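You operate a simulated robot arm through the tools that you are given. There is no shell and no other tool. Be economical: measure what you need, move in short steps, check, and stop when the job is done.

Carry out the task below with a simulated robot arm. There is one attempt and no reset: what you move stays moved.

Task
Set the caliper on the brass block.
Fine: close the jaw on the block and press the set button; open the jaw and put the block back. Set down upright: brass block.

Only the result counts: the job must be done as asked and must still hold three seconds after the hand-in. Knocking over, shifting, dropping, spilling or breaking anything else fails it.

Robot
A 6-joint arm with a two-finger parallel gripper, fixed in place. Base frame: the origin is at the foot of the arm, x ahead of it, y to its left, z up; the work surface is at about z = 860. Readings come in mm, rad, newtons and seconds.
With the tool pointing down near the work surface it reaches from about 240 to 640 mm from the base axis. Its first joint turns from -1.152 to 1.152 rad. Payload 2.7 kg.
Tool frame: the origin (TCP) lies between the finger pads and is the grasp point; the fingertips stand 23 mm ahead of it; z points along the fingers, y is the line along which they close. The gripper opens to 94 mm. The fingers are 38 mm wide and 10 mm thick; the gripper's body (54 by 96 mm) begins 39 mm behind the TCP.
Orientation is told as [roll, pitch, yaw] about the base's x, y, z axes, in that order, counted from this pose: with the fingers straight down and closing along the base's y, the tool's x points along the base's -x, its y along +y and its z along -z.

Tools
- The arm moves only by the tool nudge_tool. Its argument "series" is a list of rows, each a list of 7 numbers: the shift along the tool's x, y, z in units of 25 mm (1.0 is 25 mm), then the turn, a rotation vector about the tool's x, y, z in units of 5 degrees (1.0 is 5 degrees), then the opening in per cent of the stroke, from 0 (shut) to 100 (fully open). In form: [[tx, ty, tz, rx, ry, rz, hand], ...]. A call has 1 to 20 rows; each row shifts and turns the commanded pose from where the row before left it, along the tool's axes as they then stand. A call with a number of a shift or a turn outside -1 to 1 is refused whole. A row lasts 0.2 s, in which the tool goes at most 50 mm and 0.15 rad; a call with a longer step from one row to the next is refused whole, and so is a gripper value outside its range. A pose out of reach is approached as far as the arm can. The call stops where the force on the tool passes 50 N (or 10 N more than at its start, if that is more) or the arm is blocked; 0.2 s more then pass. Each finger travels about 45 mm/s and halts on what it meets, pressing with about 23 N; the grip force reading is that of the motor and also rises with nothing between the fingers. The clock runs only during rows and for 0.2 s after the last one: add rows that do not move to give the fingers time. It gives the time, the measured TCP pose, the force on the tool (base axes), the opening and the grip force at its end, in the units of the frame above (readings bear some noise), with the torque about the TCP (base axes, N m) and any sound that the robot's microphone picked up.
- Cameras (640 x 400 px; columns grow to the right, rows downward): "scene" is fixed at [59.4, -418.9, 1426.3]; the picture's right is [0.90, -0.43, 0.00], its down [-0.21, -0.43, -0.88] and it looks along [0.38, 0.79, -0.48] (base axes); focal length 371 px, centre (320, 200). "wrist" rides on the gripper at [86, 16, -75] in the tool frame; the picture's right is [-0.18, 0.98, 0.00], its down [-0.58, -0.11, -0.81] and it looks along [-0.79, -0.15, 0.59] (tool axes); focal length 243 px, centre (320, 200). There is no depth. A picture from a camera that has moved, and an enlarged one, comes with that camera's place and axes in the base frame and with its lens. The place of the scene camera against the robot may be out by one fixed shift of up to 18 mm in any direction.
- get_image(camera): a new picture of that camera. No time passes.
- enlarge(camera, box): a new picture of the part [left, top, right, bottom] of that camera's present view, enlarged. No time passes.
- finish_job(): hands the job in; it is judged then, once.

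Work in short steps. Places have to be worked out from the pictures, the camera data and where the tool is seen: move nearer, look again, correct. Check each grasp and each placing, and mend what went wrong. You have 120 turns and 68 pictures in all, those below and enlarged ones among them. Open the gripper and draw the arm clear of the work before you hand the job in, unless the task says otherwise; then end with one line.

The tools are called as name(argument=value, ...) on one line, values as JSON. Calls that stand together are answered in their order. nudge_tool: Moves the arm, as the interface text tells. Its arguments: {"type":"object","properties":{"series":{"type":"array"}},"required":["series"]} The other tools are called the same way: get_image (camera) takes a picture; enlarge (camera, box) takes an enlarged picture of a part of a camera's view; finish_job () hands the job in.

At the start:

```text
time: 0.0
ee_pos: [277.1, 313.4, 1187.3]
tcp_rot: [0.005, -0.001, 0.002]
wrist_force: [0.8, -0.6, 0.7]
torque: [0.0, 0.03, 0.01]
width: 94.3
finger_force: 0.0
```

scene: 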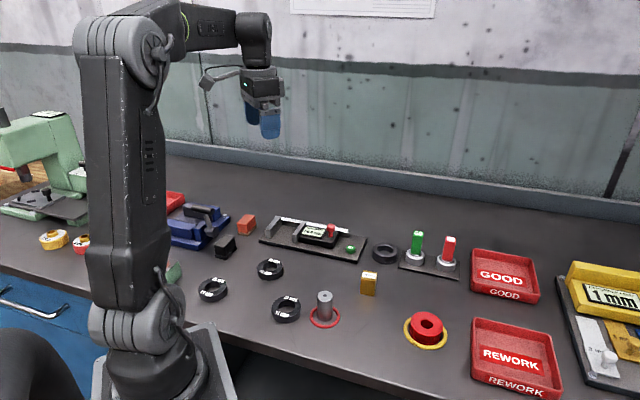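
wrist: 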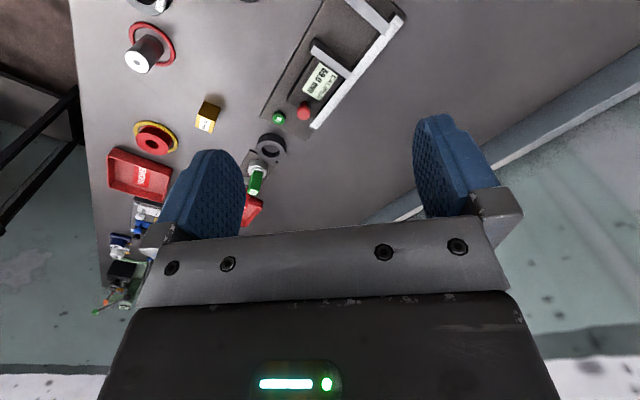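

I'll look closer at the caliper and the brass block first.

enlarge(camera="scene", box=[240, 190, 480, 340])

enlarge(camera="wrist", box=[180, 0, 420, 150])

```text
2.67 times, centred on (360, 265) of scene
camera zoom: at [59.4, -418.9, 1426.3], right [0.9, -0.43, 0.0], down [-0.21, -0.43, -0.88], along [0.38, 0.79, -0.48], focal length 990 px, centre (213, 27)
```

zoom: 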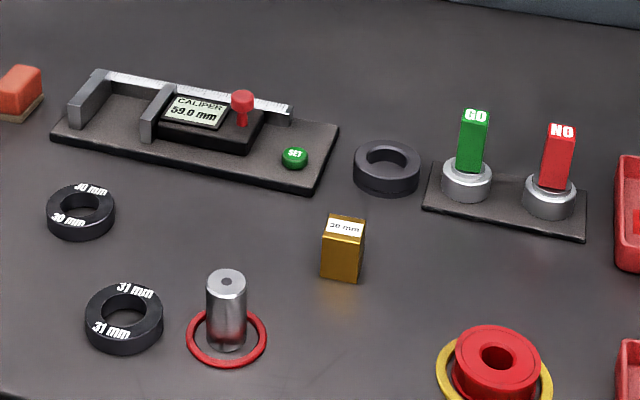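

```text
2.67 times, centred on (300, 75) of wrist
camera zoom: at [189.1, 328.7, 1260.9], right [0.18, 0.98, 0.0], down [0.58, -0.11, 0.81], along [0.79, -0.15, -0.59], focal length 647 px, centre (373, 533)
```

zoom: 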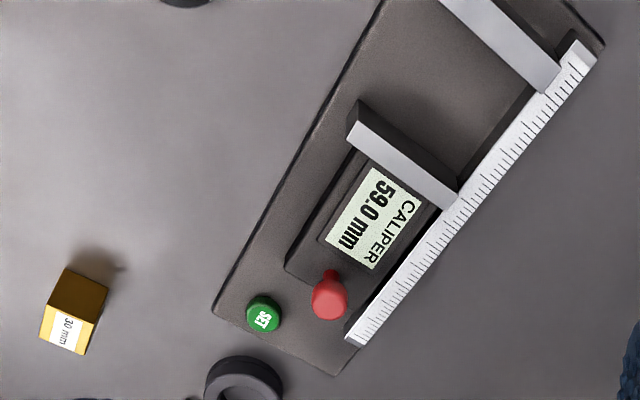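

I estimate the block near (420, 76) and SET near (438, 206), with the ruler running at roughly 45 degrees. I'll move closer for a better view and keep well above everything.

nudge_tool(series=[[-0.2, -0.9, 0.4, 0, 0, 0, 100], [-0.2, -0.9, 0.4, 0, 0, 0, 100], [-0.2, -0.9, 0.4, 0, 0, 0, 100], [-0.2, -0.9, 0.4, 0, 0, 0, 100], [-0.2, -0.9, 0.4, 0, 0, 0, 100], [-0.2, -0.9, 0.4, 0, 0, 0, 100], [-0.2, -0.9, 0.4, 0, 0, 0, 100], [-0.2, -0.9, 0.4, 0, 0, 0, 100], [0, -0.8, 0.4, 0, 0, 0, 100], [0, -0.8, 0.4, 0, 0, 0, 100], [0, 0, 0, 0, 0, 0, 100]])

get_image(camera="wrist")

```text
time: 2.4
ee_pos: [317.6, 93.5, 1085.9]
tcp_rot: [0.003, -0.001, 0.003]
wrist_force: [-0.8, -0.2, 0.3]
torque: [0.02, -0.01, 0.04]
width: 94.2
finger_force: 0.1
```

```text
63 pictures are left
camera wrist: at [228.6, 108.2, 1160.0], right [0.18, 0.98, 0.0], down [0.58, -0.11, 0.81], along [0.79, -0.15, -0.59], focal length 243 px, centre (320, 200)
```

wrist: 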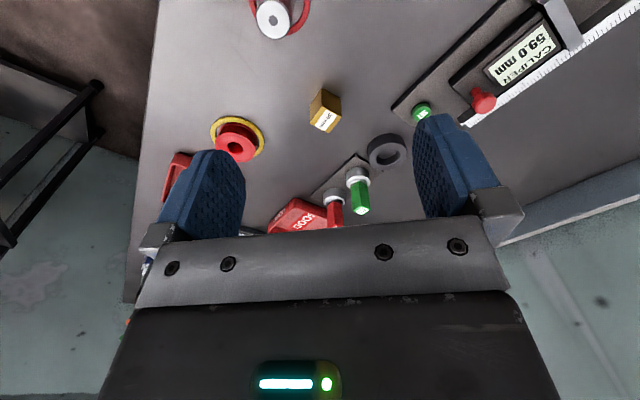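

The view is good, so I'll enlarge the block and the caliper.

enlarge(camera="wrist", box=[280, 70, 376, 130])

enlarge(camera="wrist", box=[384, 0, 640, 160])

enlarge(camera="scene", box=[340, 250, 404, 310])

```text
6.67 times, centred on (328, 100) of wrist
camera zoom: at [228.6, 108.2, 1160.0], right [0.18, 0.98, 0.0], down [0.58, -0.11, 0.81], along [0.79, -0.15, -0.59], focal length 1618 px, centre (267, 867)
```

zoom: 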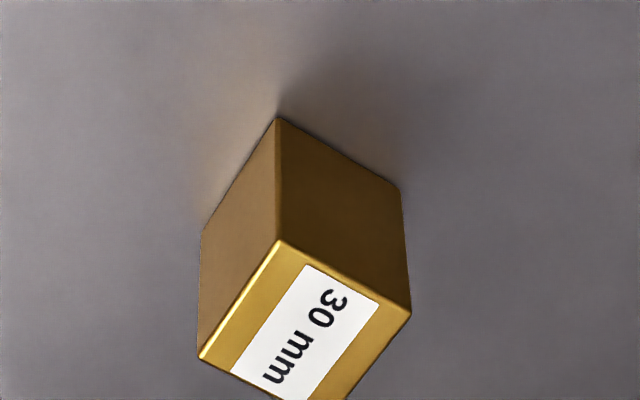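

```text
2.50 times, centred on (512, 80) of wrist
camera zoom: at [228.6, 108.2, 1160.0], right [0.18, 0.98, 0.0], down [0.58, -0.11, 0.81], along [0.79, -0.15, -0.59], focal length 606 px, centre (-160, 500)
```

zoom: 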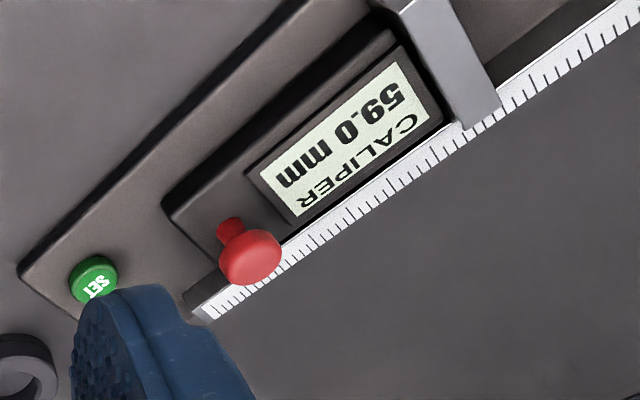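

```text
6.67 times, centred on (372, 280) of scene
camera zoom: at [59.4, -418.9, 1426.3], right [0.9, -0.43, 0.0], down [-0.21, -0.43, -0.88], along [0.38, 0.79, -0.48], focal length 2474 px, centre (-27, -333)
```

zoom: 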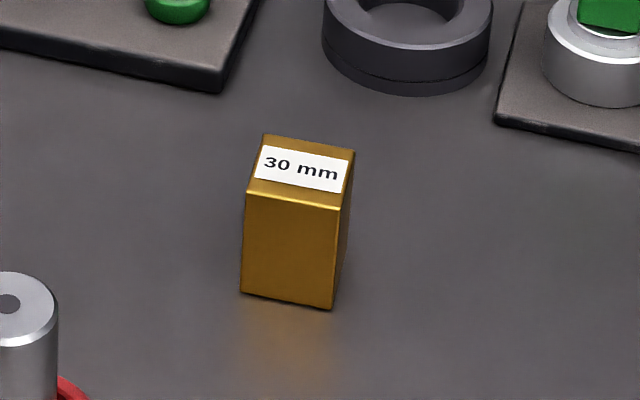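

The block is about 30×30×41 mm, centred near (411, 80), with edges at roughly -42°/48°. Next I'll look at the caliper more closely.

enlarge(camera="scene", box=[254, 205, 374, 270])

nudge_tool(series=[[0.5, 0.9, 0, 0, 0, 0, 100], [0.3, 0.9, 0, 0, 0, 0, 100], [0.3, 0.9, 0, 0, 0, 0, 100], [0, 0.9, 0, 0, 0, 0, 100], [0, 0.9, 0, 0, 0, 0, 100], [0, 0.9, 0, 0, 0, 0, 100], [0, 0.9, 0, 0, 0, 0, 100], [0, 0.5, 0, 0, 0, 0, 100], [0, 0, 0, 0, 0, 0, 100]])

get_image(camera="wrist")

```text
5.33 times, centred on (314, 238) of scene
camera zoom: at [59.4, -418.9, 1426.3], right [0.9, -0.43, 0.0], down [-0.21, -0.43, -0.88], along [0.38, 0.79, -0.48], focal length 1979 px, centre (352, 0)
```

zoom: 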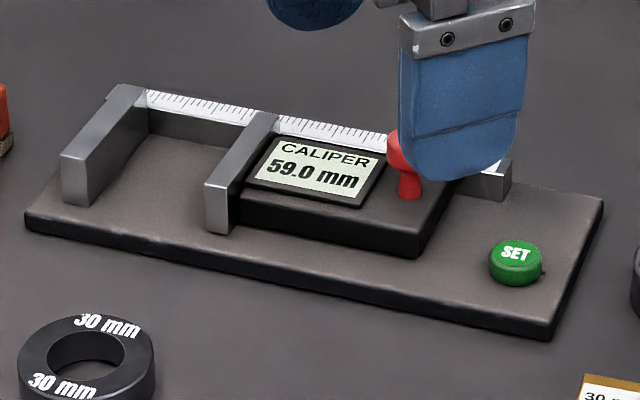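

```text
time: 4.4
ee_pos: [287.1, 262.9, 1086.8]
tcp_rot: [0.004, -0.001, -0.001]
wrist_force: [-0.7, -0.1, 0.3]
torque: [0.01, 0.0, 0.0]
width: 94.2
finger_force: 0.0
```

```text
58 pictures are left
camera wrist: at [200.4, 278.4, 1159.1], right [0.18, 0.98, 0.0], down [0.58, -0.11, 0.81], along [0.79, -0.15, -0.59], focal length 243 px, centre (320, 200)
```

wrist: 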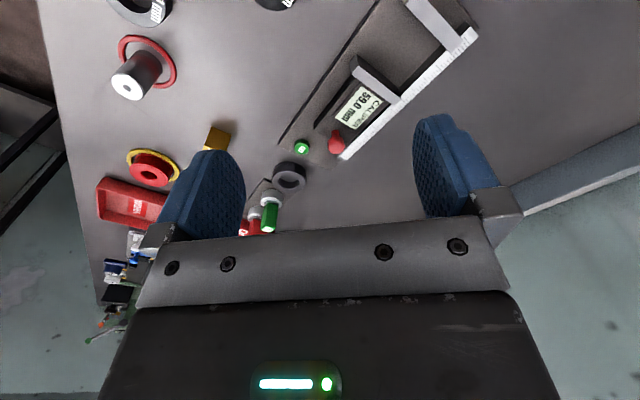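

enlarge(camera="wrist", box=[260, 0, 516, 160])

```text
2.50 times, centred on (388, 80) of wrist
camera zoom: at [200.4, 278.4, 1159.1], right [0.18, 0.98, 0.0], down [0.58, -0.11, 0.81], along [0.79, -0.15, -0.59], focal length 606 px, centre (150, 500)
```

zoom: 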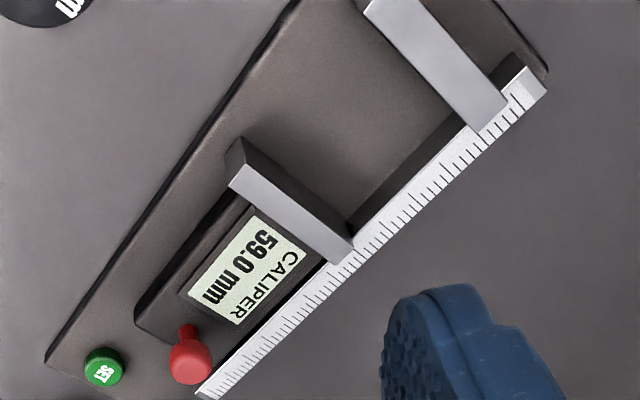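

I get the plate and ruler running at about -45.5° and the jaw tops near z≈905. I'll turn the tool so its closing axis is perpendicular to the ruler, then look again.

nudge_tool(series=[[0, 0, 0, 0, 0, 1, 100], [0, 0, 0, 0, 0, 1, 100], [0, 0, 0, 0, 0, 1, 100], [0, 0, 0, 0, 0, 1, 100], [0, 0, 0, 0, 0, 1, 100], [0, 0, 0, 0, 0, 1, 100], [0, 0, 0, 0, 0, 1, 100], [0, 0, 0, 0, 0, 1, 100], [0, 0, 0, 0, 0, 0.9, 100], [0, 0, 0, 0, 0, 0, 100]])

get_image(camera="wrist")

```text
time: 6.6
ee_pos: [288.3, 264.5, 1086.3]
tcp_rot: [0.003, 0.002, -0.777]
wrist_force: [-0.1, 0.4, 0.4]
torque: [0.01, -0.02, -0.06]
width: 94.0
finger_force: 0.0
```

```text
56 pictures are left
camera wrist: at [238.1, 335.1, 1160.5], right [0.82, 0.57, 0.0], down [0.34, -0.49, 0.8], along [0.46, -0.66, -0.59], focal length 243 px, centre (320, 200)
```

wrist: 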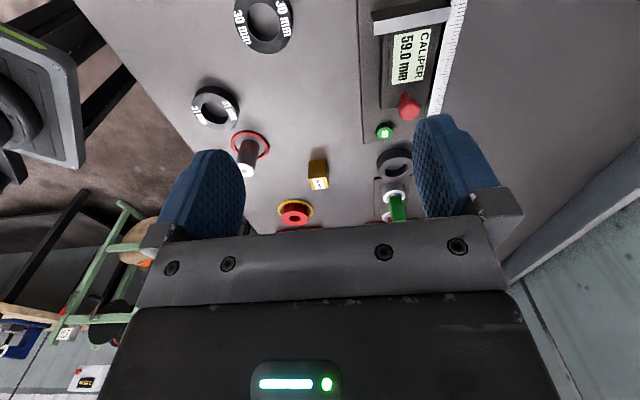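

nudge_tool(series=[[0.7, 0.8, 0, 0, 0, 0, 100], [0.7, 0.8, 0, 0, 0, 0, 100], [0.7, 0.8, 0, 0, 0, 0, 100], [0.75, 0.75, 0, 0, 0, 0, 100], [0, 0, 0, 0, 0, 0, 100], [0, 0, 0, 0, 0, 0, 100]])

get_image(camera="wrist")

enlarge(camera="wrist", box=[192, 0, 448, 160])

```text
time: 8.0
ee_pos: [293.1, 369.2, 1088.8]
tcp_rot: [0.002, 0.002, -0.776]
wrist_force: [-0.6, 1.0, -0.1]
torque: [-0.01, -0.01, 0.02]
width: 94.1
finger_force: 0.0
```

```text
55 pictures are left
camera wrist: at [241.8, 441.0, 1162.3], right [0.82, 0.57, 0.0], down [0.34, -0.49, 0.8], along [0.46, -0.66, -0.59], focal length 243 px, centre (320, 200)
```

wrist: 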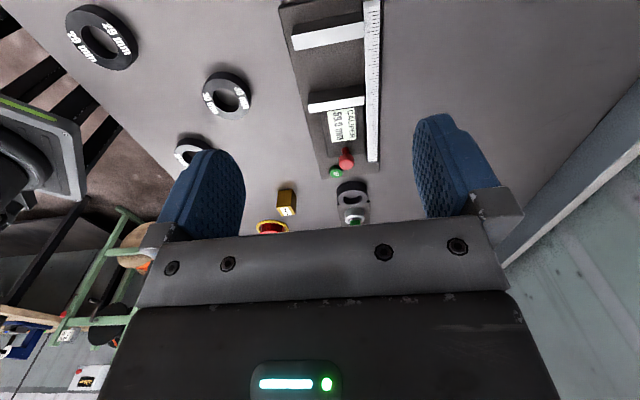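

```text
2.50 times, centred on (320, 80) of wrist
camera zoom: at [241.8, 441.0, 1162.3], right [0.82, 0.57, 0.0], down [0.34, -0.49, 0.8], along [0.46, -0.66, -0.59], focal length 606 px, centre (320, 500)
```

zoom: 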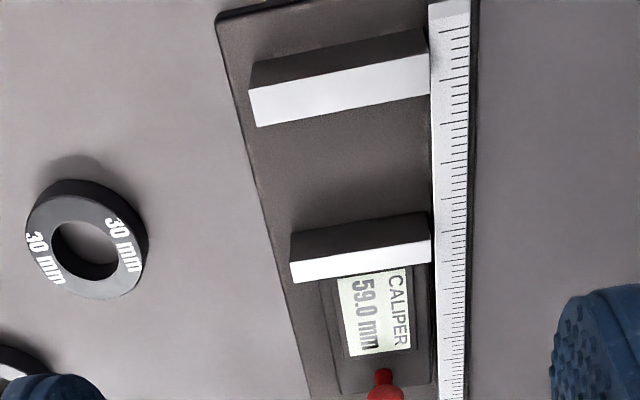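

Geometry in the current tool frame: the fixed jaw face is at X≈-13, the moving face at X≈-73, the jaw fronts at Y≈-27 and the ruler at Y≈+38. The tool yaw already matches the caliper. Now I'll move above the block.

nudge_tool(series=[[-0.79, -0.352, 0, 0, 0, 0, 100], [-0.79, -0.352, 0, 0, 0, 0, 100], [-0.79, -0.352, 0, 0, 0, 0, 100], [-0.79, -0.352, 0, 0, 0, 0, 100], [-0.79, -0.352, 0, 0, 0, 0, 100], [-0.79, -0.352, 0, 0, 0, 0, 100], [-0.79, -0.352, 0, 0, 0, 0, 100], [-0.79, -0.352, 0, 0, 0, 0, 100], [-0.79, -0.352, 0, 0, 0, 0, 100], [-0.79, -0.352, 0, 0, 0, 0, 100], [-0.79, -0.352, 0.8, 0, 0, 0, 100], [-0.79, -0.352, 0.8, 0, 0, 0, 100], [-0.79, -0.352, 0.8, 0, 0, 0, 100], [-0.79, -0.352, 1, 0, 0, 0, 100], [0, 0, 0, 0, 0, 0, 100], [0, 0, 0, 0, 0, 0, 100]])

get_image(camera="wrist")

enlarge(camera="wrist", box=[256, 20, 384, 100])

```text
time: 11.4
ee_pos: [404.1, 88.5, 1001.0]
tcp_rot: [0.001, 0.004, -0.775]
wrist_force: [0.2, -0.4, -0.9]
torque: [0.01, -0.02, 0.03]
width: 94.1
finger_force: 0.1
```

```text
53 pictures are left
camera wrist: at [353.2, 159.7, 1074.1], right [0.82, 0.57, 0.0], down [0.34, -0.49, 0.8], along [0.46, -0.66, -0.59], focal length 243 px, centre (320, 200)
```

wrist: 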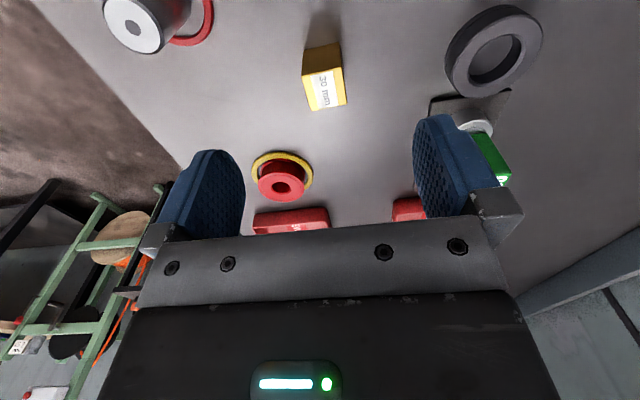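

```text
5.00 times, centred on (320, 60) of wrist
camera zoom: at [353.2, 159.7, 1074.1], right [0.82, 0.57, 0.0], down [0.34, -0.49, 0.8], along [0.46, -0.66, -0.59], focal length 1213 px, centre (320, 900)
```

zoom: 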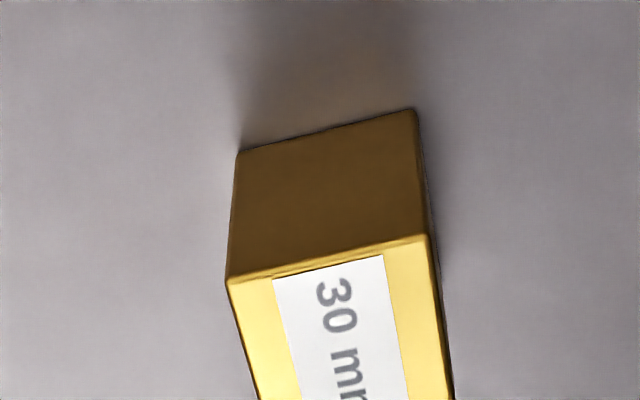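

The block's centre is near (414.5, 81), rotated about 1.8° from the tool. I'll align, offset the tool 6 mm toward the -X side so one block face protrudes past the fingers, and come down to just above the block.

nudge_tool(series=[[-0.38, 0.042, 0, 0, 0, 0, 100], [-0.37, 0.042, 0, 0, 0, 0, 100], [0, 0, 0.6, 0, 0, -0.36, 100], [0, 0, 0.6, 0, 0, 0, 100], [0, 0, 0.6, 0, 0, 0, 100], [0, 0, 0.6, 0, 0, 0, 100], [0, 0, 0, 0, 0, 0, 100]])

get_image(camera="wrist")

get_image(camera="scene")

```text
time: 13.0
ee_pos: [420.8, 76.5, 941.5]
tcp_rot: [0.002, 0.003, -0.744]
wrist_force: [-0.2, -0.5, 0.9]
torque: [0.0, 0.02, -0.02]
width: 94.0
finger_force: 0.0
```

```text
51 pictures are left
camera wrist: at [366.5, 146.6, 1014.1], right [0.8, 0.6, 0.0], down [0.35, -0.48, 0.8], along [0.48, -0.64, -0.59], focal length 243 px, centre (320, 200)
```

wrist: 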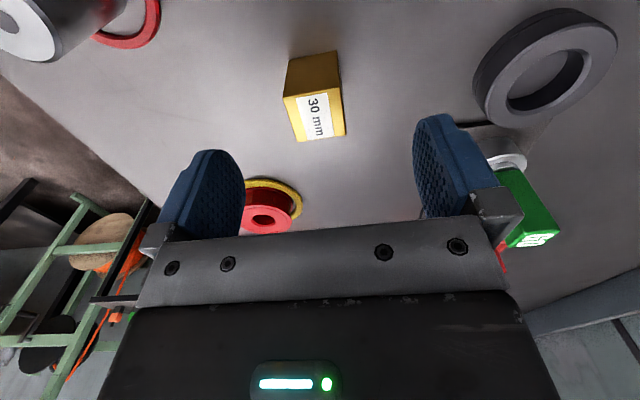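

```text
50 pictures are left
```

scene: 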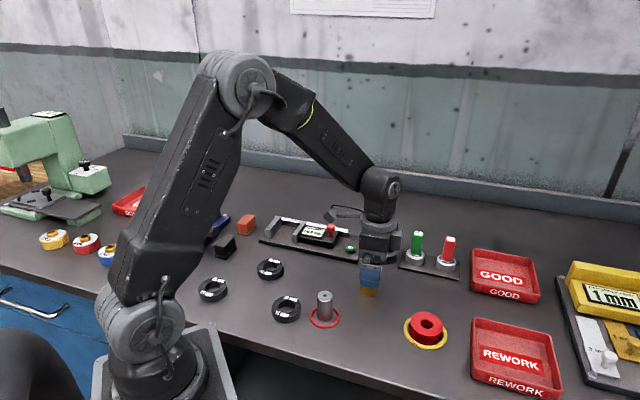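

The block sits at tool offset (+7.5, -0.5), well aligned. I'll descend and grip.

nudge_tool(series=[[0, -0.02, 0.52, 0, 0, 0, 100], [0, 0, 0.52, 0, 0, 0, 100], [0, 0, 0.52, 0, 0, 0, 100], [0, 0, 0.5, 0, 0, 0, 100], [0, 0, 0, 0, 0, 0, 100], [0, 0, 0, 0, 0, 100, 100]])

```text
refused: 100 is not a number from -1 to 1
```

I'll fix the typo and resend.

nudge_tool(series=[[0, -0.02, 0.52, 0, 0, 0, 100], [0, 0, 0.52, 0, 0, 0, 100], [0, 0, 0.52, 0, 0, 0, 100], [0, 0, 0.5, 0, 0, 0, 100], [0, 0, 0, 0, 0, 0, 100], [0, 0, 0, 0, 0, 0, 50], [0, 0, 0, 0, 0, 0, 50], [0, 0, 0, 0, 0, 0, 25], [0, 0, 0, 0, 0, 0, 25], [0, 0, 0, 0, 0, 0, 25], [0, 0, 0, 0, 0, 0, 25]])

```text
time: 15.4
ee_pos: [418.4, 76.7, 890.5]
tcp_rot: [0.002, 0.003, -0.742]
wrist_force: [0.9, -1.2, 0.0]
torque: [-0.02, 0.0, -0.01]
width: 29.8
finger_force: 23.3
```

get_image(camera="wrist")

nudge_tool(series=[[0, 0, 0, 0, 0, 0, 25]])

```text
49 pictures are left
camera wrist: at [366.2, 146.1, 963.2], right [0.8, 0.6, 0.0], down [0.35, -0.48, 0.8], along [0.48, -0.64, -0.59], focal length 243 px, centre (320, 200)
```

wrist: 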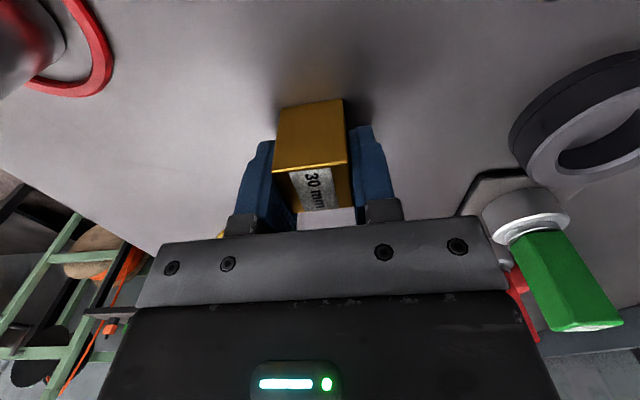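

```text
time: 15.8
ee_pos: [419.1, 75.8, 890.0]
tcp_rot: [0.001, 0.002, -0.744]
wrist_force: [1.7, 0.2, -0.7]
torque: [-0.01, 0.02, 0.03]
width: 30.0
finger_force: 22.4
```

The grip is firm at 30 mm, with the block centre about 6 mm ahead of the TCP. I'll lift and carry it over the jaw gap, realigning the yaw to the caliper.

nudge_tool(series=[[0, 0, -0.8, 0, 0, 0, 25], [0, 0, -0.8, 0, 0, 0, 25], [0, 0, -0.8, 0, 0, 0, 25], [0, 0, -0.8, 0, 0, 0, 25], [0, 0, -0.8, 0, 0, 0.36, 25], [0.86, 0.387, 0, 0, 0, 0, 25], [0.86, 0.387, 0, 0, 0, 0, 25], [0.86, 0.387, 0, 0, 0, 0, 25], [0.86, 0.387, 0, 0, 0, 0, 25], [0.86, 0.387, 0, 0, 0, 0, 25], [0.86, 0.387, 0, 0, 0, 0, 25], [0.86, 0.387, 0, 0, 0, 0, 25], [0.86, 0.387, 0, 0, 0, 0, 25], [0.86, 0.387, 0, 0, 0, 0, 25], [0.86, 0.387, 0, 0, 0, 0, 25], [0.86, 0.387, 0, 0, 0, 0, 25], [0.86, 0.387, 0, 0, 0, 0, 25], [0, 0, 0.5, 0, 0, 0, 25], [0, 0, 0.5, 0, 0, 0, 25], [0, 0, 0, 0, 0, 0, 25]])

get_image(camera="wrist")

enlarge(camera="scene", box=[240, 180, 380, 270])

```text
time: 20.0
ee_pos: [316.0, 341.8, 967.0]
tcp_rot: [0.001, 0.002, -0.776]
wrist_force: [0.1, 0.2, 0.2]
torque: [-0.02, -0.04, -0.01]
width: 23.5
finger_force: 0.0
```

```text
48 pictures are left
camera wrist: at [265.6, 412.1, 1040.0], right [0.82, 0.57, 0.0], down [0.34, -0.49, 0.8], along [0.46, -0.66, -0.59], focal length 243 px, centre (320, 200)
```

wrist: 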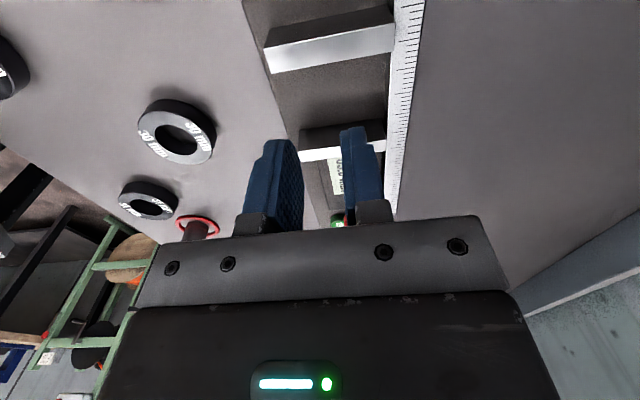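

```text
4.44 times, centred on (310, 225) of scene
camera zoom: at [59.4, -418.9, 1426.3], right [0.9, -0.43, 0.0], down [-0.21, -0.43, -0.88], along [0.38, 0.79, -0.48], focal length 1649 px, centre (364, 89)
```

zoom: 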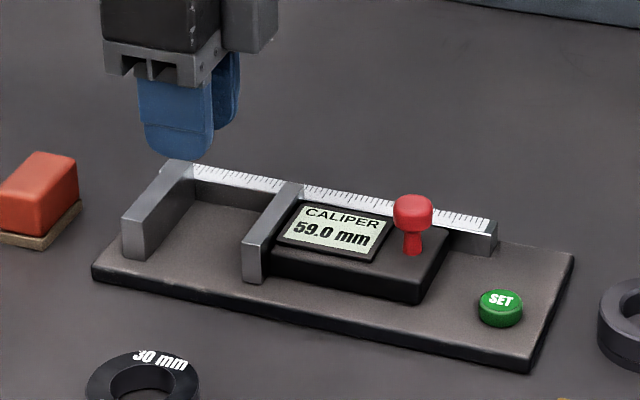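

The block isn't in the fingers any more: the width reads 23.5 mm. I need to find it.

get_image(camera="scene")

```text
46 pictures are left
```

scene: 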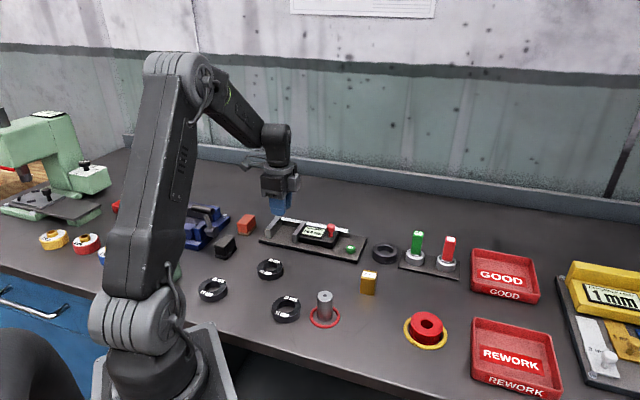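

enlarge(camera="scene", box=[340, 250, 404, 310])

```text
6.67 times, centred on (372, 280) of scene
camera zoom: at [59.4, -418.9, 1426.3], right [0.9, -0.43, 0.0], down [-0.21, -0.43, -0.88], along [0.38, 0.79, -0.48], focal length 2474 px, centre (-27, -333)
```

zoom: 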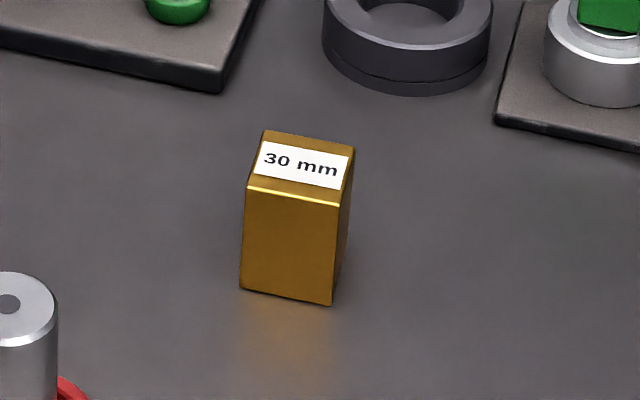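

The block never left its place; it slipped out at the start of the lift and moved only about 1 mm. I'll go back and regrip with full closing, a bit lower, and lift slowly.

nudge_tool(series=[[0, 0, -0.5, 0, 0, 0, 25], [0, 0, -0.5, 0, 0, 0, 25], [-0.86, -0.387, 0, 0, 0, 0, 25], [-0.86, -0.387, 0, 0, 0, 0, 25], [-0.86, -0.387, 0, 0, 0, 0, 25], [-0.86, -0.387, 0, 0, 0, 0, 25], [-0.86, -0.387, 0, 0, 0, 0, 25], [-0.86, -0.387, 0, 0, 0, 0, 25], [-0.86, -0.387, 0, 0, 0, 0, 60], [-0.86, -0.387, 0, 0, 0, 0, 80], [-0.86, -0.387, 0, 0, 0, 0, 80], [-0.86, -0.387, 0, 0, 0, 0, 80], [-0.86, -0.387, 0, 0, 0, 0, 80], [-0.86, -0.387, 0, 0, 0, 0, 80], [0, 0, 0.8, 0, 0, -0.36, 80], [0, 0, 0.8, 0, 0, 0, 80], [0, 0, 0.4, 0, 0, 0, 80], [0, 0, 0, 0, 0, 0, 80]])

get_image(camera="wrist")

```text
time: 23.8
ee_pos: [419.4, 75.7, 940.9]
tcp_rot: [0.003, 0.002, -0.743]
wrist_force: [-0.8, -0.3, 0.1]
torque: [-0.01, -0.02, 0.0]
width: 75.4
finger_force: 0.0
```

```text
44 pictures are left
camera wrist: at [365.6, 145.7, 1014.2], right [0.8, 0.6, 0.0], down [0.35, -0.48, 0.8], along [0.48, -0.64, -0.59], focal length 243 px, centre (320, 200)
```

wrist: 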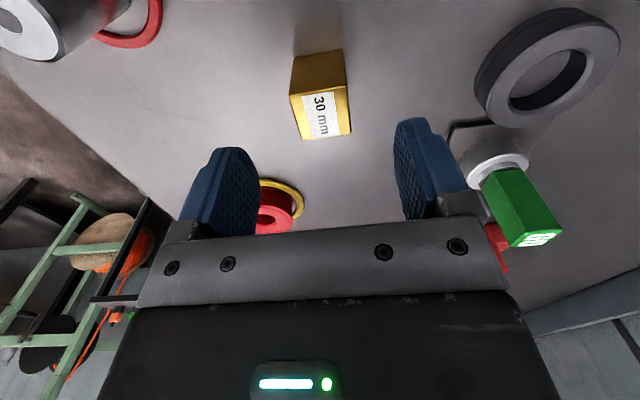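

The block moved about 3 mm along tool Y, so I'll recentre on it. Then I'll descend a bit lower, close fully, and test-lift slowly.

nudge_tool(series=[[0, 0.11, 0.52, 0, 0, 0, 80], [0, 0, 0.52, 0, 0, 0, 80], [0, 0, 0.52, 0, 0, 0, 80], [0, 0, 0.52, 0, 0, 0, 80], [0, 0, 0.16, 0, 0, 0, 80], [0, 0, 0, 0, 0, 0, 0], [0, 0, 0, 0, 0, 0, 0], [0, 0, 0, 0, 0, 0, 0], [0, 0, 0, 0, 0, 0, 0], [0, 0, 0, 0, 0, 0, 0], [0, 0, 0, 0, 0, 0, 0]])

nudge_tool(series=[[0, 0, -0.1, 0, 0, 0, 0], [0, 0, -0.1, 0, 0, 0, 0], [0, 0, -0.1, 0, 0, 0, 0], [0, 0, -0.1, 0, 0, 0, 0], [0, 0, 0, 0, 0, 0, 0]])

get_image(camera="wrist")

```text
time: 26.2
ee_pos: [420.8, 78.5, 885.3]
tcp_rot: [0.001, 0.005, -0.744]
wrist_force: [0.0, -0.1, -0.4]
torque: [-0.05, -0.03, 0.01]
width: 29.8
finger_force: 23.2
```

```text
time: 27.4
ee_pos: [419.9, 79.5, 894.6]
tcp_rot: [0.002, 0.004, -0.745]
wrist_force: [-0.5, -0.6, -2.7]
torque: [0.0, 0.01, 0.03]
width: 30.1
finger_force: 22.6
```

```text
43 pictures are left
camera wrist: at [367.2, 148.4, 967.6], right [0.8, 0.6, 0.0], down [0.35, -0.48, 0.8], along [0.48, -0.64, -0.59], focal length 243 px, centre (320, 200)
```

wrist: 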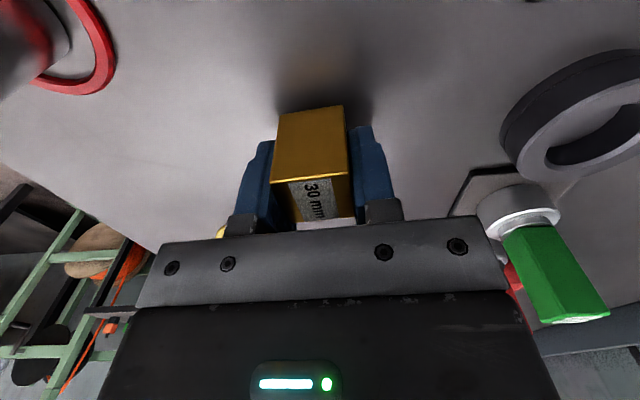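

The force reading shows the weight, about 3 N, so the block is held. I'll lift gently and carry it at moderate speed.

nudge_tool(series=[[0, 0, -0.2, 0, 0, 0, 0], [0, 0, -0.4, 0, 0, 0, 0], [0, 0, -0.6, 0, 0, 0, 0], [0, 0, -0.6, 0, 0, 0, 0], [0, 0, -0.6, 0, 0, 0, 0], [0, 0, -0.6, 0, 0, 0, 0], [0, 0, -0.4, 0, 0, 0, 0], [0, 0, -0.2, 0, 0, 0.36, 0], [0, 0, 0, 0, 0, 0, 0]])

nudge_tool(series=[[0.2, 0.088, 0, 0, 0, 0, 0], [0.4, 0.176, 0, 0, 0, 0, 0], [0.6, 0.264, 0, 0, 0, 0, 0], [0.7, 0.308, 0, 0, 0, 0, 0], [0.7, 0.308, 0, 0, 0, 0, 0], [0.7, 0.308, 0, 0, 0, 0, 0], [0.7, 0.308, 0, 0, 0, 0, 0], [0.7, 0.308, 0, 0, 0, 0, 0], [0.7, 0.308, 0, 0, 0, 0, 0], [0.7, 0.308, 0, 0, 0, 0, 0], [0.7, 0.308, 0, 0, 0, 0, 0], [0.7, 0.308, 0, 0, 0, 0, 0], [0.7, 0.308, 0, 0, 0, 0, 0], [0.7, 0.308, 0, 0, 0, 0, 0], [0.6, 0.264, 0, 0, 0, 0, 0], [0.48, 0.211, 0, 0, 0, 0, 0], [0.3, 0.132, 0, 0, 0, 0, 0], [0, 0, 0, 0, 0, 0, 0], [0, 0, 0, 0, 0, 0, 0]])

get_image(camera="wrist")

```text
time: 29.4
ee_pos: [421.3, 77.8, 985.4]
tcp_rot: [0.001, 0.002, -0.778]
wrist_force: [1.0, 0.1, -3.3]
torque: [0.01, -0.01, 0.01]
width: 29.7
finger_force: 22.5
```

```text
time: 33.4
ee_pos: [315.3, 340.1, 985.0]
tcp_rot: [0.003, 0.003, -0.774]
wrist_force: [0.0, -0.8, -2.8]
torque: [0.02, -0.03, 0.0]
width: 29.8
finger_force: 23.0
```

```text
42 pictures are left
camera wrist: at [265.2, 411.1, 1058.4], right [0.82, 0.57, 0.0], down [0.34, -0.49, 0.8], along [0.46, -0.66, -0.59], focal length 243 px, centre (320, 200)
```

wrist: 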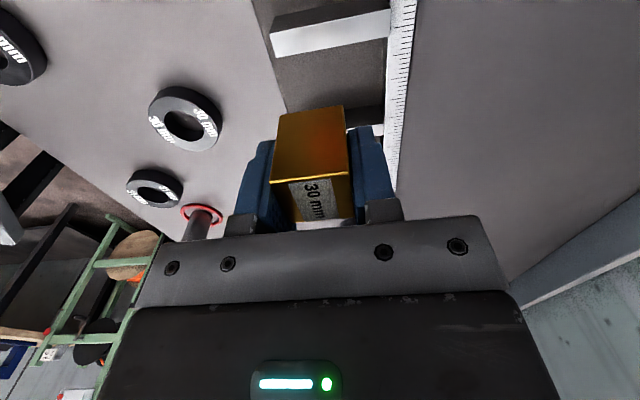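

Clearances check out: the fixed jaw face is about 4.5 mm beyond the block face, and the ruler and moving jaw are clear. I'll descend to just above the plate.

nudge_tool(series=[[0, 0, 0.3, 0, 0, 0, 0], [0, 0, 0.5, 0, 0, 0, 0], [0, 0, 0.5, 0, 0, 0, 0], [0, 0, 0.5, 0, 0, 0, 0], [0, 0, 0.4, 0, 0, 0, 0], [0, 0, 0, 0, 0, 0, 0]])

get_image(camera="wrist")

enlarge(camera="scene", box=[240, 180, 380, 270])

```text
time: 34.8
ee_pos: [315.5, 338.8, 930.9]
tcp_rot: [0.001, 0.004, -0.773]
wrist_force: [-0.1, -0.1, -2.8]
torque: [-0.02, -0.01, -0.04]
width: 29.8
finger_force: 23.5
```

```text
41 pictures are left
camera wrist: at [265.6, 410.2, 1003.1], right [0.82, 0.57, 0.0], down [0.34, -0.49, 0.8], along [0.46, -0.66, -0.59], focal length 243 px, centre (320, 200)
```

wrist: 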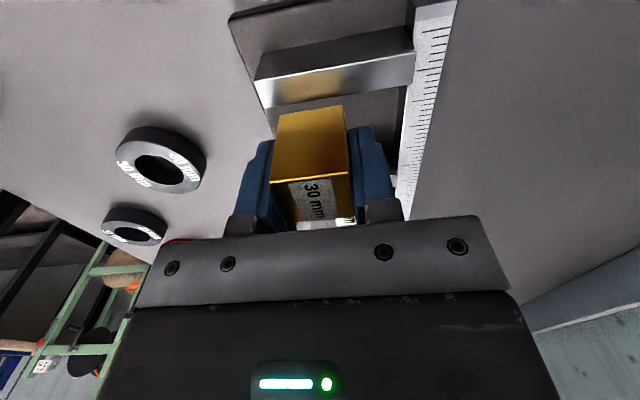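

```text
4.44 times, centred on (310, 225) of scene
camera zoom: at [59.4, -418.9, 1426.3], right [0.9, -0.43, 0.0], down [-0.21, -0.43, -0.88], along [0.38, 0.79, -0.48], focal length 1649 px, centre (364, 89)
```

zoom: 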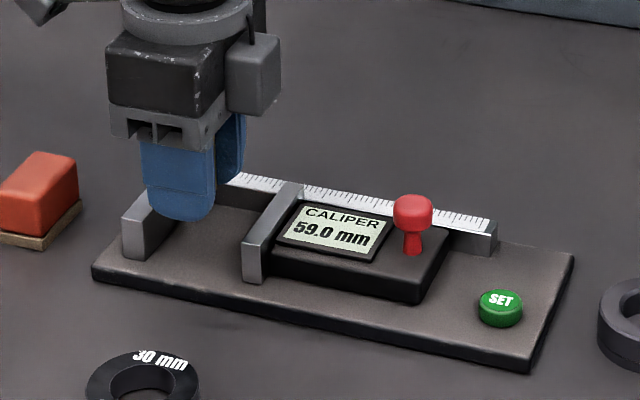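

nudge_tool(series=[[0.08, 0, 0.4, 0, 0, 0, 0], [0, 0, 0.4, 0, 0, 0, 0], [0, 0, 0.3, 0, 0, 0, 0], [0, 0, 0, 0, 0, 0, 0]])

nudge_tool(series=[[0, 0, 0.06, 0, 0, 0, 0], [0, 0, 0.06, 0, 0, 0, 0], [0, 0, 0.06, 0, 0, 0, 0], [0, 0, 0, 0, 0, 0, 0]])

enlarge(camera="scene", box=[240, 180, 380, 270])

```text
time: 35.8
ee_pos: [315.3, 341.5, 902.5]
tcp_rot: [0.003, 0.003, -0.775]
wrist_force: [3.2, 2.7, 15.2]
torque: [0.19, 0.37, -0.05]
width: 30.0
finger_force: 23.0
```

```text
time: 36.6
ee_pos: [315.7, 341.4, 902.0]
tcp_rot: [0.011, 0.003, -0.775]
wrist_force: [-0.7, -2.7, 6.0]
torque: [0.01, 0.24, 0.03]
width: 29.7
finger_force: 23.3
stopped in row 4: the force on the tool passed its limit at 51 N (the readings are from after the stop); the commanded pose is now the measured one
```

```text
4.44 times, centred on (310, 225) of scene
camera zoom: at [59.3, -419.0, 1426.3], right [0.9, -0.43, 0.0], down [-0.21, -0.43, -0.88], along [0.38, 0.79, -0.48], focal length 1649 px, centre (364, 89)
```

zoom: 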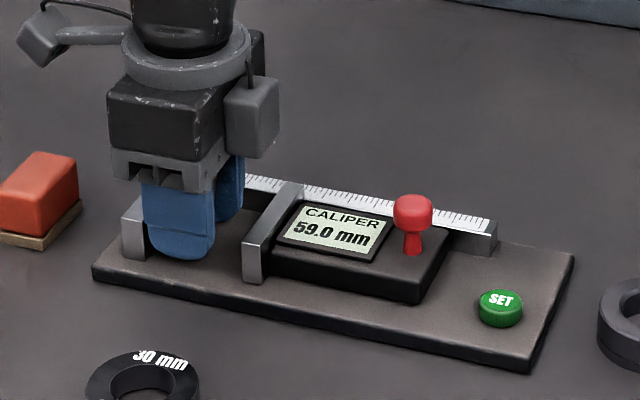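

The block is resting on the plate (top ≈876). I'll release with a small opening and rise.

nudge_tool(series=[[0, 0, 0, 0, 0, 0, 30], [0, 0, 0, 0, 0, 0, 36], [0, 0, 0, 0, 0, 0, 42], [0, 0, 0, 0, 0, 0, 46], [0, 0, 0, 0, 0, 0, 46]])

nudge_tool(series=[[0, 0, -0.3, 0, 0, 0, 46], [0, 0, -0.6, 0, 0, 0, 46], [0, 0, -0.8, 0, 0, 0, 46], [0, 0, -0.8, 0, 0, 0, 46], [0, 0, -0.6, 0, 0, 0, 46], [0, 0, 0, 0, 0, 0, 46]])

get_image(camera="wrist")

enlarge(camera="scene", box=[240, 180, 380, 270])

```text
time: 37.8
ee_pos: [316.7, 341.8, 901.8]
tcp_rot: [0.009, 0.004, -0.774]
wrist_force: [1.7, -0.4, 15.7]
torque: [0.17, 0.33, 0.02]
width: 43.1
finger_force: 0.1
```

```text
time: 39.2
ee_pos: [314.8, 340.9, 978.6]
tcp_rot: [0.006, 0.004, -0.775]
wrist_force: [0.4, 0.4, 0.3]
torque: [-0.01, 0.02, -0.01]
width: 43.5
finger_force: 0.1
```

```text
38 pictures are left
camera wrist: at [263.5, 411.3, 1052.6], right [0.82, 0.57, 0.01], down [0.34, -0.49, 0.8], along [0.46, -0.66, -0.59], focal length 243 px, centre (320, 200)
```

wrist: 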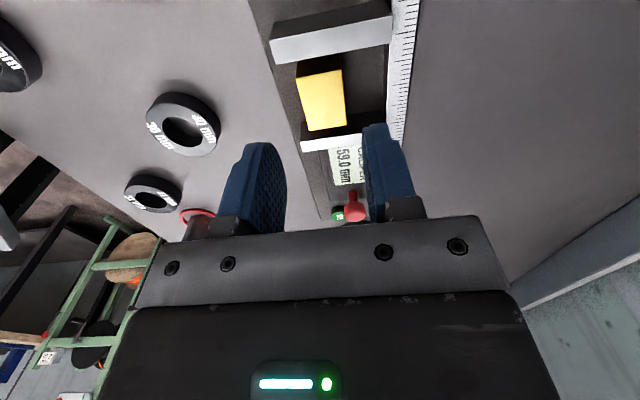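

```text
4.44 times, centred on (310, 225) of scene
camera zoom: at [59.4, -418.9, 1426.3], right [0.9, -0.43, 0.0], down [-0.21, -0.43, -0.88], along [0.38, 0.79, -0.48], focal length 1649 px, centre (364, 89)
```

zoom: 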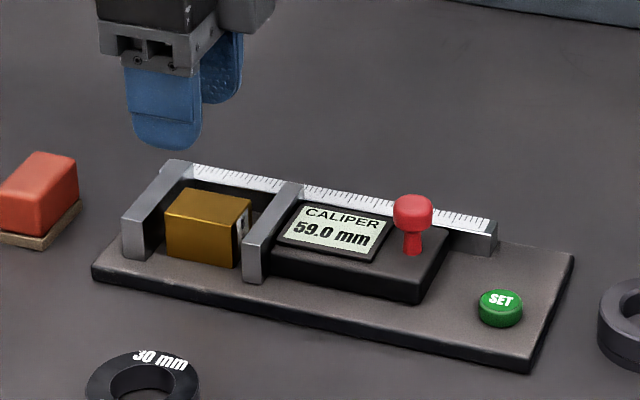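

The block snagged on the fixed jaw and pivoted in the grip, and it now lies on its side with the label toward the moving jaw. The caliper hasn't moved.

Remeasuring gives jaw tops at ≈892, plate at ≈869 and the fixed face ≈18.5 mm from the TCP. To stand the block up I need the tool yawed 180°, so I'll raise and turn.

nudge_tool(series=[[0, 0, -0.8, 0, 0, 0, 60], [0, 0, -0.8, 0, 0, 0, 60], [0, 0, -0.8, 0, 0, -1, 60], [0, 0, -0.8, 0, 0, -1, 60], [0, 0, 0, 0, 0, -1, 60], [0, 0, 0, 0, 0, -1, 60], [0, 0, 0, 0, 0, -1, 60], [0, 0, 0, 0, 0, -1, 60], [0, 0, 0, 0, 0, -1, 60], [0, 0, 0, 0, 0, -1, 60], [0, 0, 0, 0, 0, -1, 60], [0, 0, 0, 0, 0, -1, 60], [0, 0, 0, 0, 0, -1, 60], [0, 0, 0, 0, 0, -1, 60], [0, 0, 0, 0, 0, -1, 60], [0, 0, 0, 0, 0, -1, 60], [0, 0, 0, 0, 0, -1, 60], [0, 0, 0, 0, 0, -1, 60], [0, 0, 0, 0, 0, -1, 60], [0, 0, 0, 0, 0, -1, 60]])

nudge_tool(series=[[0, 0, 0, 0, 0, -1, 60], [0, 0, 0, 0, 0, -1, 60], [0, 0, 0, 0, 0, -1, 60], [0, 0, 0, 0, 0, -1, 60], [0, 0, 0, 0, 0, -1, 60], [0, 0, 0, 0, 0, -1, 60], [0, 0, 0, 0, 0, -1, 60], [0, 0, 0, 0, 0, -1, 60], [0, 0, 0, 0, 0, -1, 60], [0, 0, 0, 0, 0, -1, 60], [0, 0, 0, 0, 0, -1, 60], [0, 0, 0, 0, 0, -1, 60], [0, 0, 0, 0, 0, -1, 60], [0, 0, 0, 0, 0, -1, 60], [0, 0, 0, 0, 0, -1, 60], [0, 0, 0, 0, 0, -1, 60], [0, 0, 0, 0, 0, -1, 60], [0, 0, 0, 0, 0, -1, 60], [0, 0, 0, 0, 0, 0, 60], [0, 0, 0, 0, 0, 0, 60]])

get_image(camera="wrist")

```text
time: 43.4
ee_pos: [316.1, 340.8, 1058.9]
tcp_rot: [0.001, -0.007, 0.797]
wrist_force: [-0.8, -0.1, 0.3]
torque: [0.01, -0.02, 0.03]
width: 56.5
finger_force: 0.1
```

```text
time: 47.6
ee_pos: [315.0, 341.5, 1058.1]
tcp_rot: [-0.006, -0.003, 2.367]
wrist_force: [-0.8, -0.4, 0.4]
torque: [-0.01, -0.01, -0.01]
width: 56.2
finger_force: 0.1
```

```text
36 pictures are left
camera wrist: at [364.8, 267.4, 1131.9], right [-0.82, -0.57, -0.01], down [-0.34, 0.48, 0.81], along [-0.46, 0.66, -0.59], focal length 243 px, centre (320, 200)
```

wrist: 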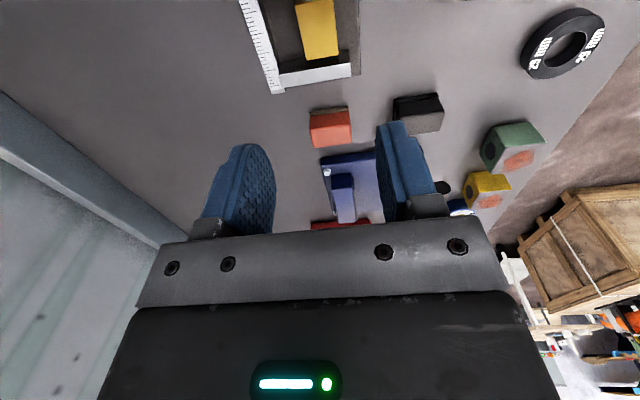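

The yaw is reached. I'll centre over the lying block and come down partway for a check.

nudge_tool(series=[[0.36, -0.03, 0.5, 0, 0, 0, 55], [0, 0, 0.8, 0, 0, 0, 55], [0, 0, 0.8, 0, 0, 0, 55], [0, 0, 0.8, 0, 0, 0, 55], [0, 0, 0.8, 0, 0, 0, 55], [0, 0, 0.7, 0, 0, 0, 55], [0, 0, 0.5, 0, 0, 0, 55], [0, 0, 0, 0, 0, 0, 55], [0, 0, 0, 0, 0, 0, 55]])

get_image(camera="wrist")

enlarge(camera="scene", box=[240, 180, 380, 270])

```text
time: 49.6
ee_pos: [324.3, 335.1, 935.7]
tcp_rot: [-0.007, -0.004, 2.367]
wrist_force: [0.4, 0.2, 0.2]
torque: [0.0, 0.01, -0.02]
width: 51.8
finger_force: 0.0
```

```text
35 pictures are left
camera wrist: at [372.8, 261.5, 1008.5], right [-0.82, -0.57, -0.01], down [-0.34, 0.48, 0.81], along [-0.46, 0.66, -0.59], focal length 243 px, centre (320, 200)
```

wrist: 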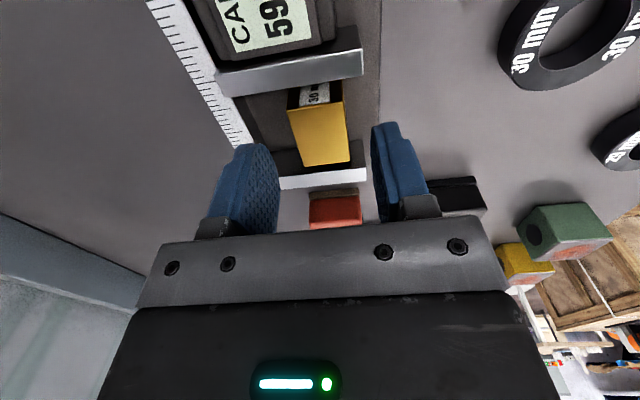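

```text
4.44 times, centred on (310, 225) of scene
camera zoom: at [59.4, -418.9, 1426.3], right [0.9, -0.43, 0.0], down [-0.21, -0.43, -0.88], along [0.38, 0.79, -0.48], focal length 1649 px, centre (364, 89)
```

zoom: 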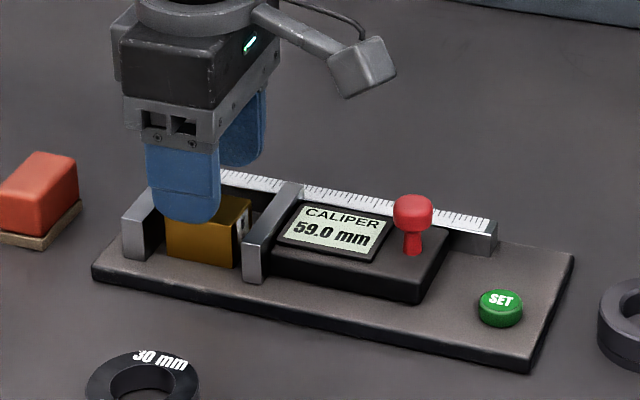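

The block centre is at X≈-4 in the tool frame, with at least 9 mm of clearance to each jaw. I'll shift, descend and grip.

nudge_tool(series=[[-0.16, 0, 0.3, 0, 0, 0, 55], [0, 0, 0.5, 0, 0, 0, 55], [0, 0, 0.5, 0, 0, 0, 55], [0, 0, 0.25, 0, 0, 0, 55], [0, 0, 0, 0, 0, 0, 55], [0, 0, 0, 0, 0, 0, 0], [0, 0, 0, 0, 0, 0, 0], [0, 0, 0, 0, 0, 0, 0], [0, 0, 0, 0, 0, 0, 0], [0, 0, 0, 0, 0, 0, 0]])

nudge_tool(series=[[0, 0, -0.1, 0, 0, 0, 0], [0, 0, -0.2, 0, 0, 0, 0], [0, 0, -0.4, 0, 0, 0, 0], [0, 0, -0.6, 0, 0, 0, 0], [0, 0, -0.8, 0, 0, 0, 0], [0, 0, -0.8, 0, 0, 0, 0], [0, 0, -0.8, 0, 0, 0, 0], [0, 0, -0.8, 0, 0, 0, 0], [0, 0, -0.6, 0, 0, 0, 0], [0, 0, -0.3, 0, 0, 0, 0], [0, 0, 0, 0, 0, 0, 0]])

get_image(camera="wrist")

```text
time: 51.8
ee_pos: [320.2, 338.3, 897.8]
tcp_rot: [-0.006, -0.004, 2.366]
wrist_force: [-0.2, -1.5, -0.7]
torque: [-0.03, 0.05, 0.0]
width: 29.8
finger_force: 23.1
```

```text
time: 54.2
ee_pos: [318.3, 337.7, 1034.1]
tcp_rot: [-0.007, -0.004, 2.367]
wrist_force: [0.2, -0.4, -2.2]
torque: [-0.01, -0.01, 0.01]
width: 29.8
finger_force: 22.6
```

```text
33 pictures are left
camera wrist: at [369.0, 264.7, 1106.3], right [-0.82, -0.57, -0.01], down [-0.34, 0.48, 0.81], along [-0.46, 0.66, -0.59], focal length 243 px, centre (320, 200)
```

wrist: 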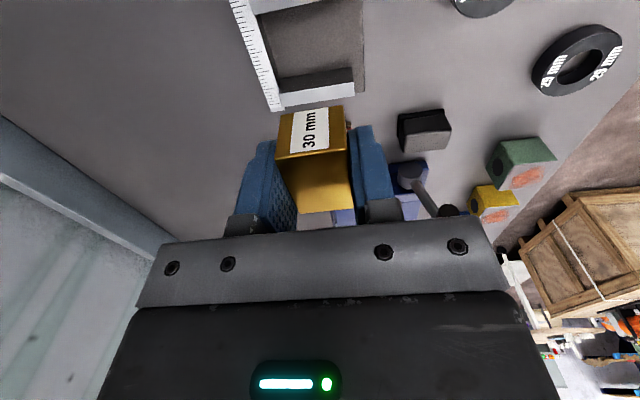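

The block is held with the label toward the camera. I'll carry it over the open table near (390, 110) and then tilt the tool.

nudge_tool(series=[[0.2, 0.107, 0, 0, 0, 0, 0], [0.4, 0.214, 0, 0, 0, 0, 0], [0.6, 0.32, 0, 0, 0, 0, 0], [0.7, 0.374, 0, 0, 0, 0, 0], [0.7, 0.374, 0, 0, 0, 0, 0], [0.7, 0.374, 0, 0, 0, 0, 0], [0.7, 0.374, 0, 0, 0, 0, 0], [0.7, 0.374, 0, 0, 0, 0, 0], [0.7, 0.374, 0, 0, 0, 0, 0], [0.7, 0.374, 0, 0, 0, 0, 0], [0.7, 0.374, 0, 0, 0, 0, 0], [0.6, 0.32, 0, 0, 0, 0, 0], [0.4, 0.214, 0, 0, 0, 0, 0], [0.32, 0.17, 0, 0, 0, 0, 0], [0, 0, 0, 0, 0, 0, 0]])

nudge_tool(series=[[0, 0, 0, 0, 0.5, 0, 0], [0, 0, 0, 0, 0.8, 0, 0], [0, 0, 0, 0, 0.9, 0, 0], [0, 0, 0, 0, 0.9, 0, 0], [0, 0, 0, 0, 0.9, 0, 0], [0, 0, 0, 0, 0.9, 0, 0], [0, 0, 0, 0, 0.9, 0, 0], [0, 0, 0, 0, 0.9, 0, 0], [0, 0, 0, 0, 0.9, 0, 0], [0, 0, 0, 0, 0.9, 0, 0], [0, 0, 0, 0, 0.9, 0, 0], [0, 0, 0, 0, 0.9, 0, 0], [0, 0, 0, 0, 0.9, 0, 0], [0, 0, 0, 0, 0.9, 0, 0], [0, 0, 0, 0, 0.8, 0, 0], [0, 0, 0, 0, 0.4, 0, 0], [0, 0, 0, 0, 0, 0, 0]])

get_image(camera="scene")

```text
time: 57.4
ee_pos: [390.6, 118.7, 1030.3]
tcp_rot: [-0.006, -0.004, 2.367]
wrist_force: [1.0, -0.1, -3.0]
torque: [0.0, -0.01, -0.04]
width: 29.7
finger_force: 22.8
```

```text
time: 61.0
ee_pos: [387.7, 117.6, 1031.8]
tcp_rot: [-0.018, 1.159, 2.35]
wrist_force: [-0.4, 0.6, -4.5]
torque: [0.04, 0.01, 0.0]
width: 29.7
finger_force: 23.2
```

```text
32 pictures are left
```

scene: 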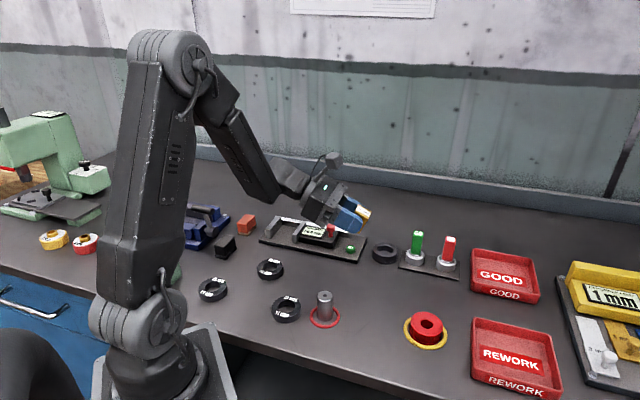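

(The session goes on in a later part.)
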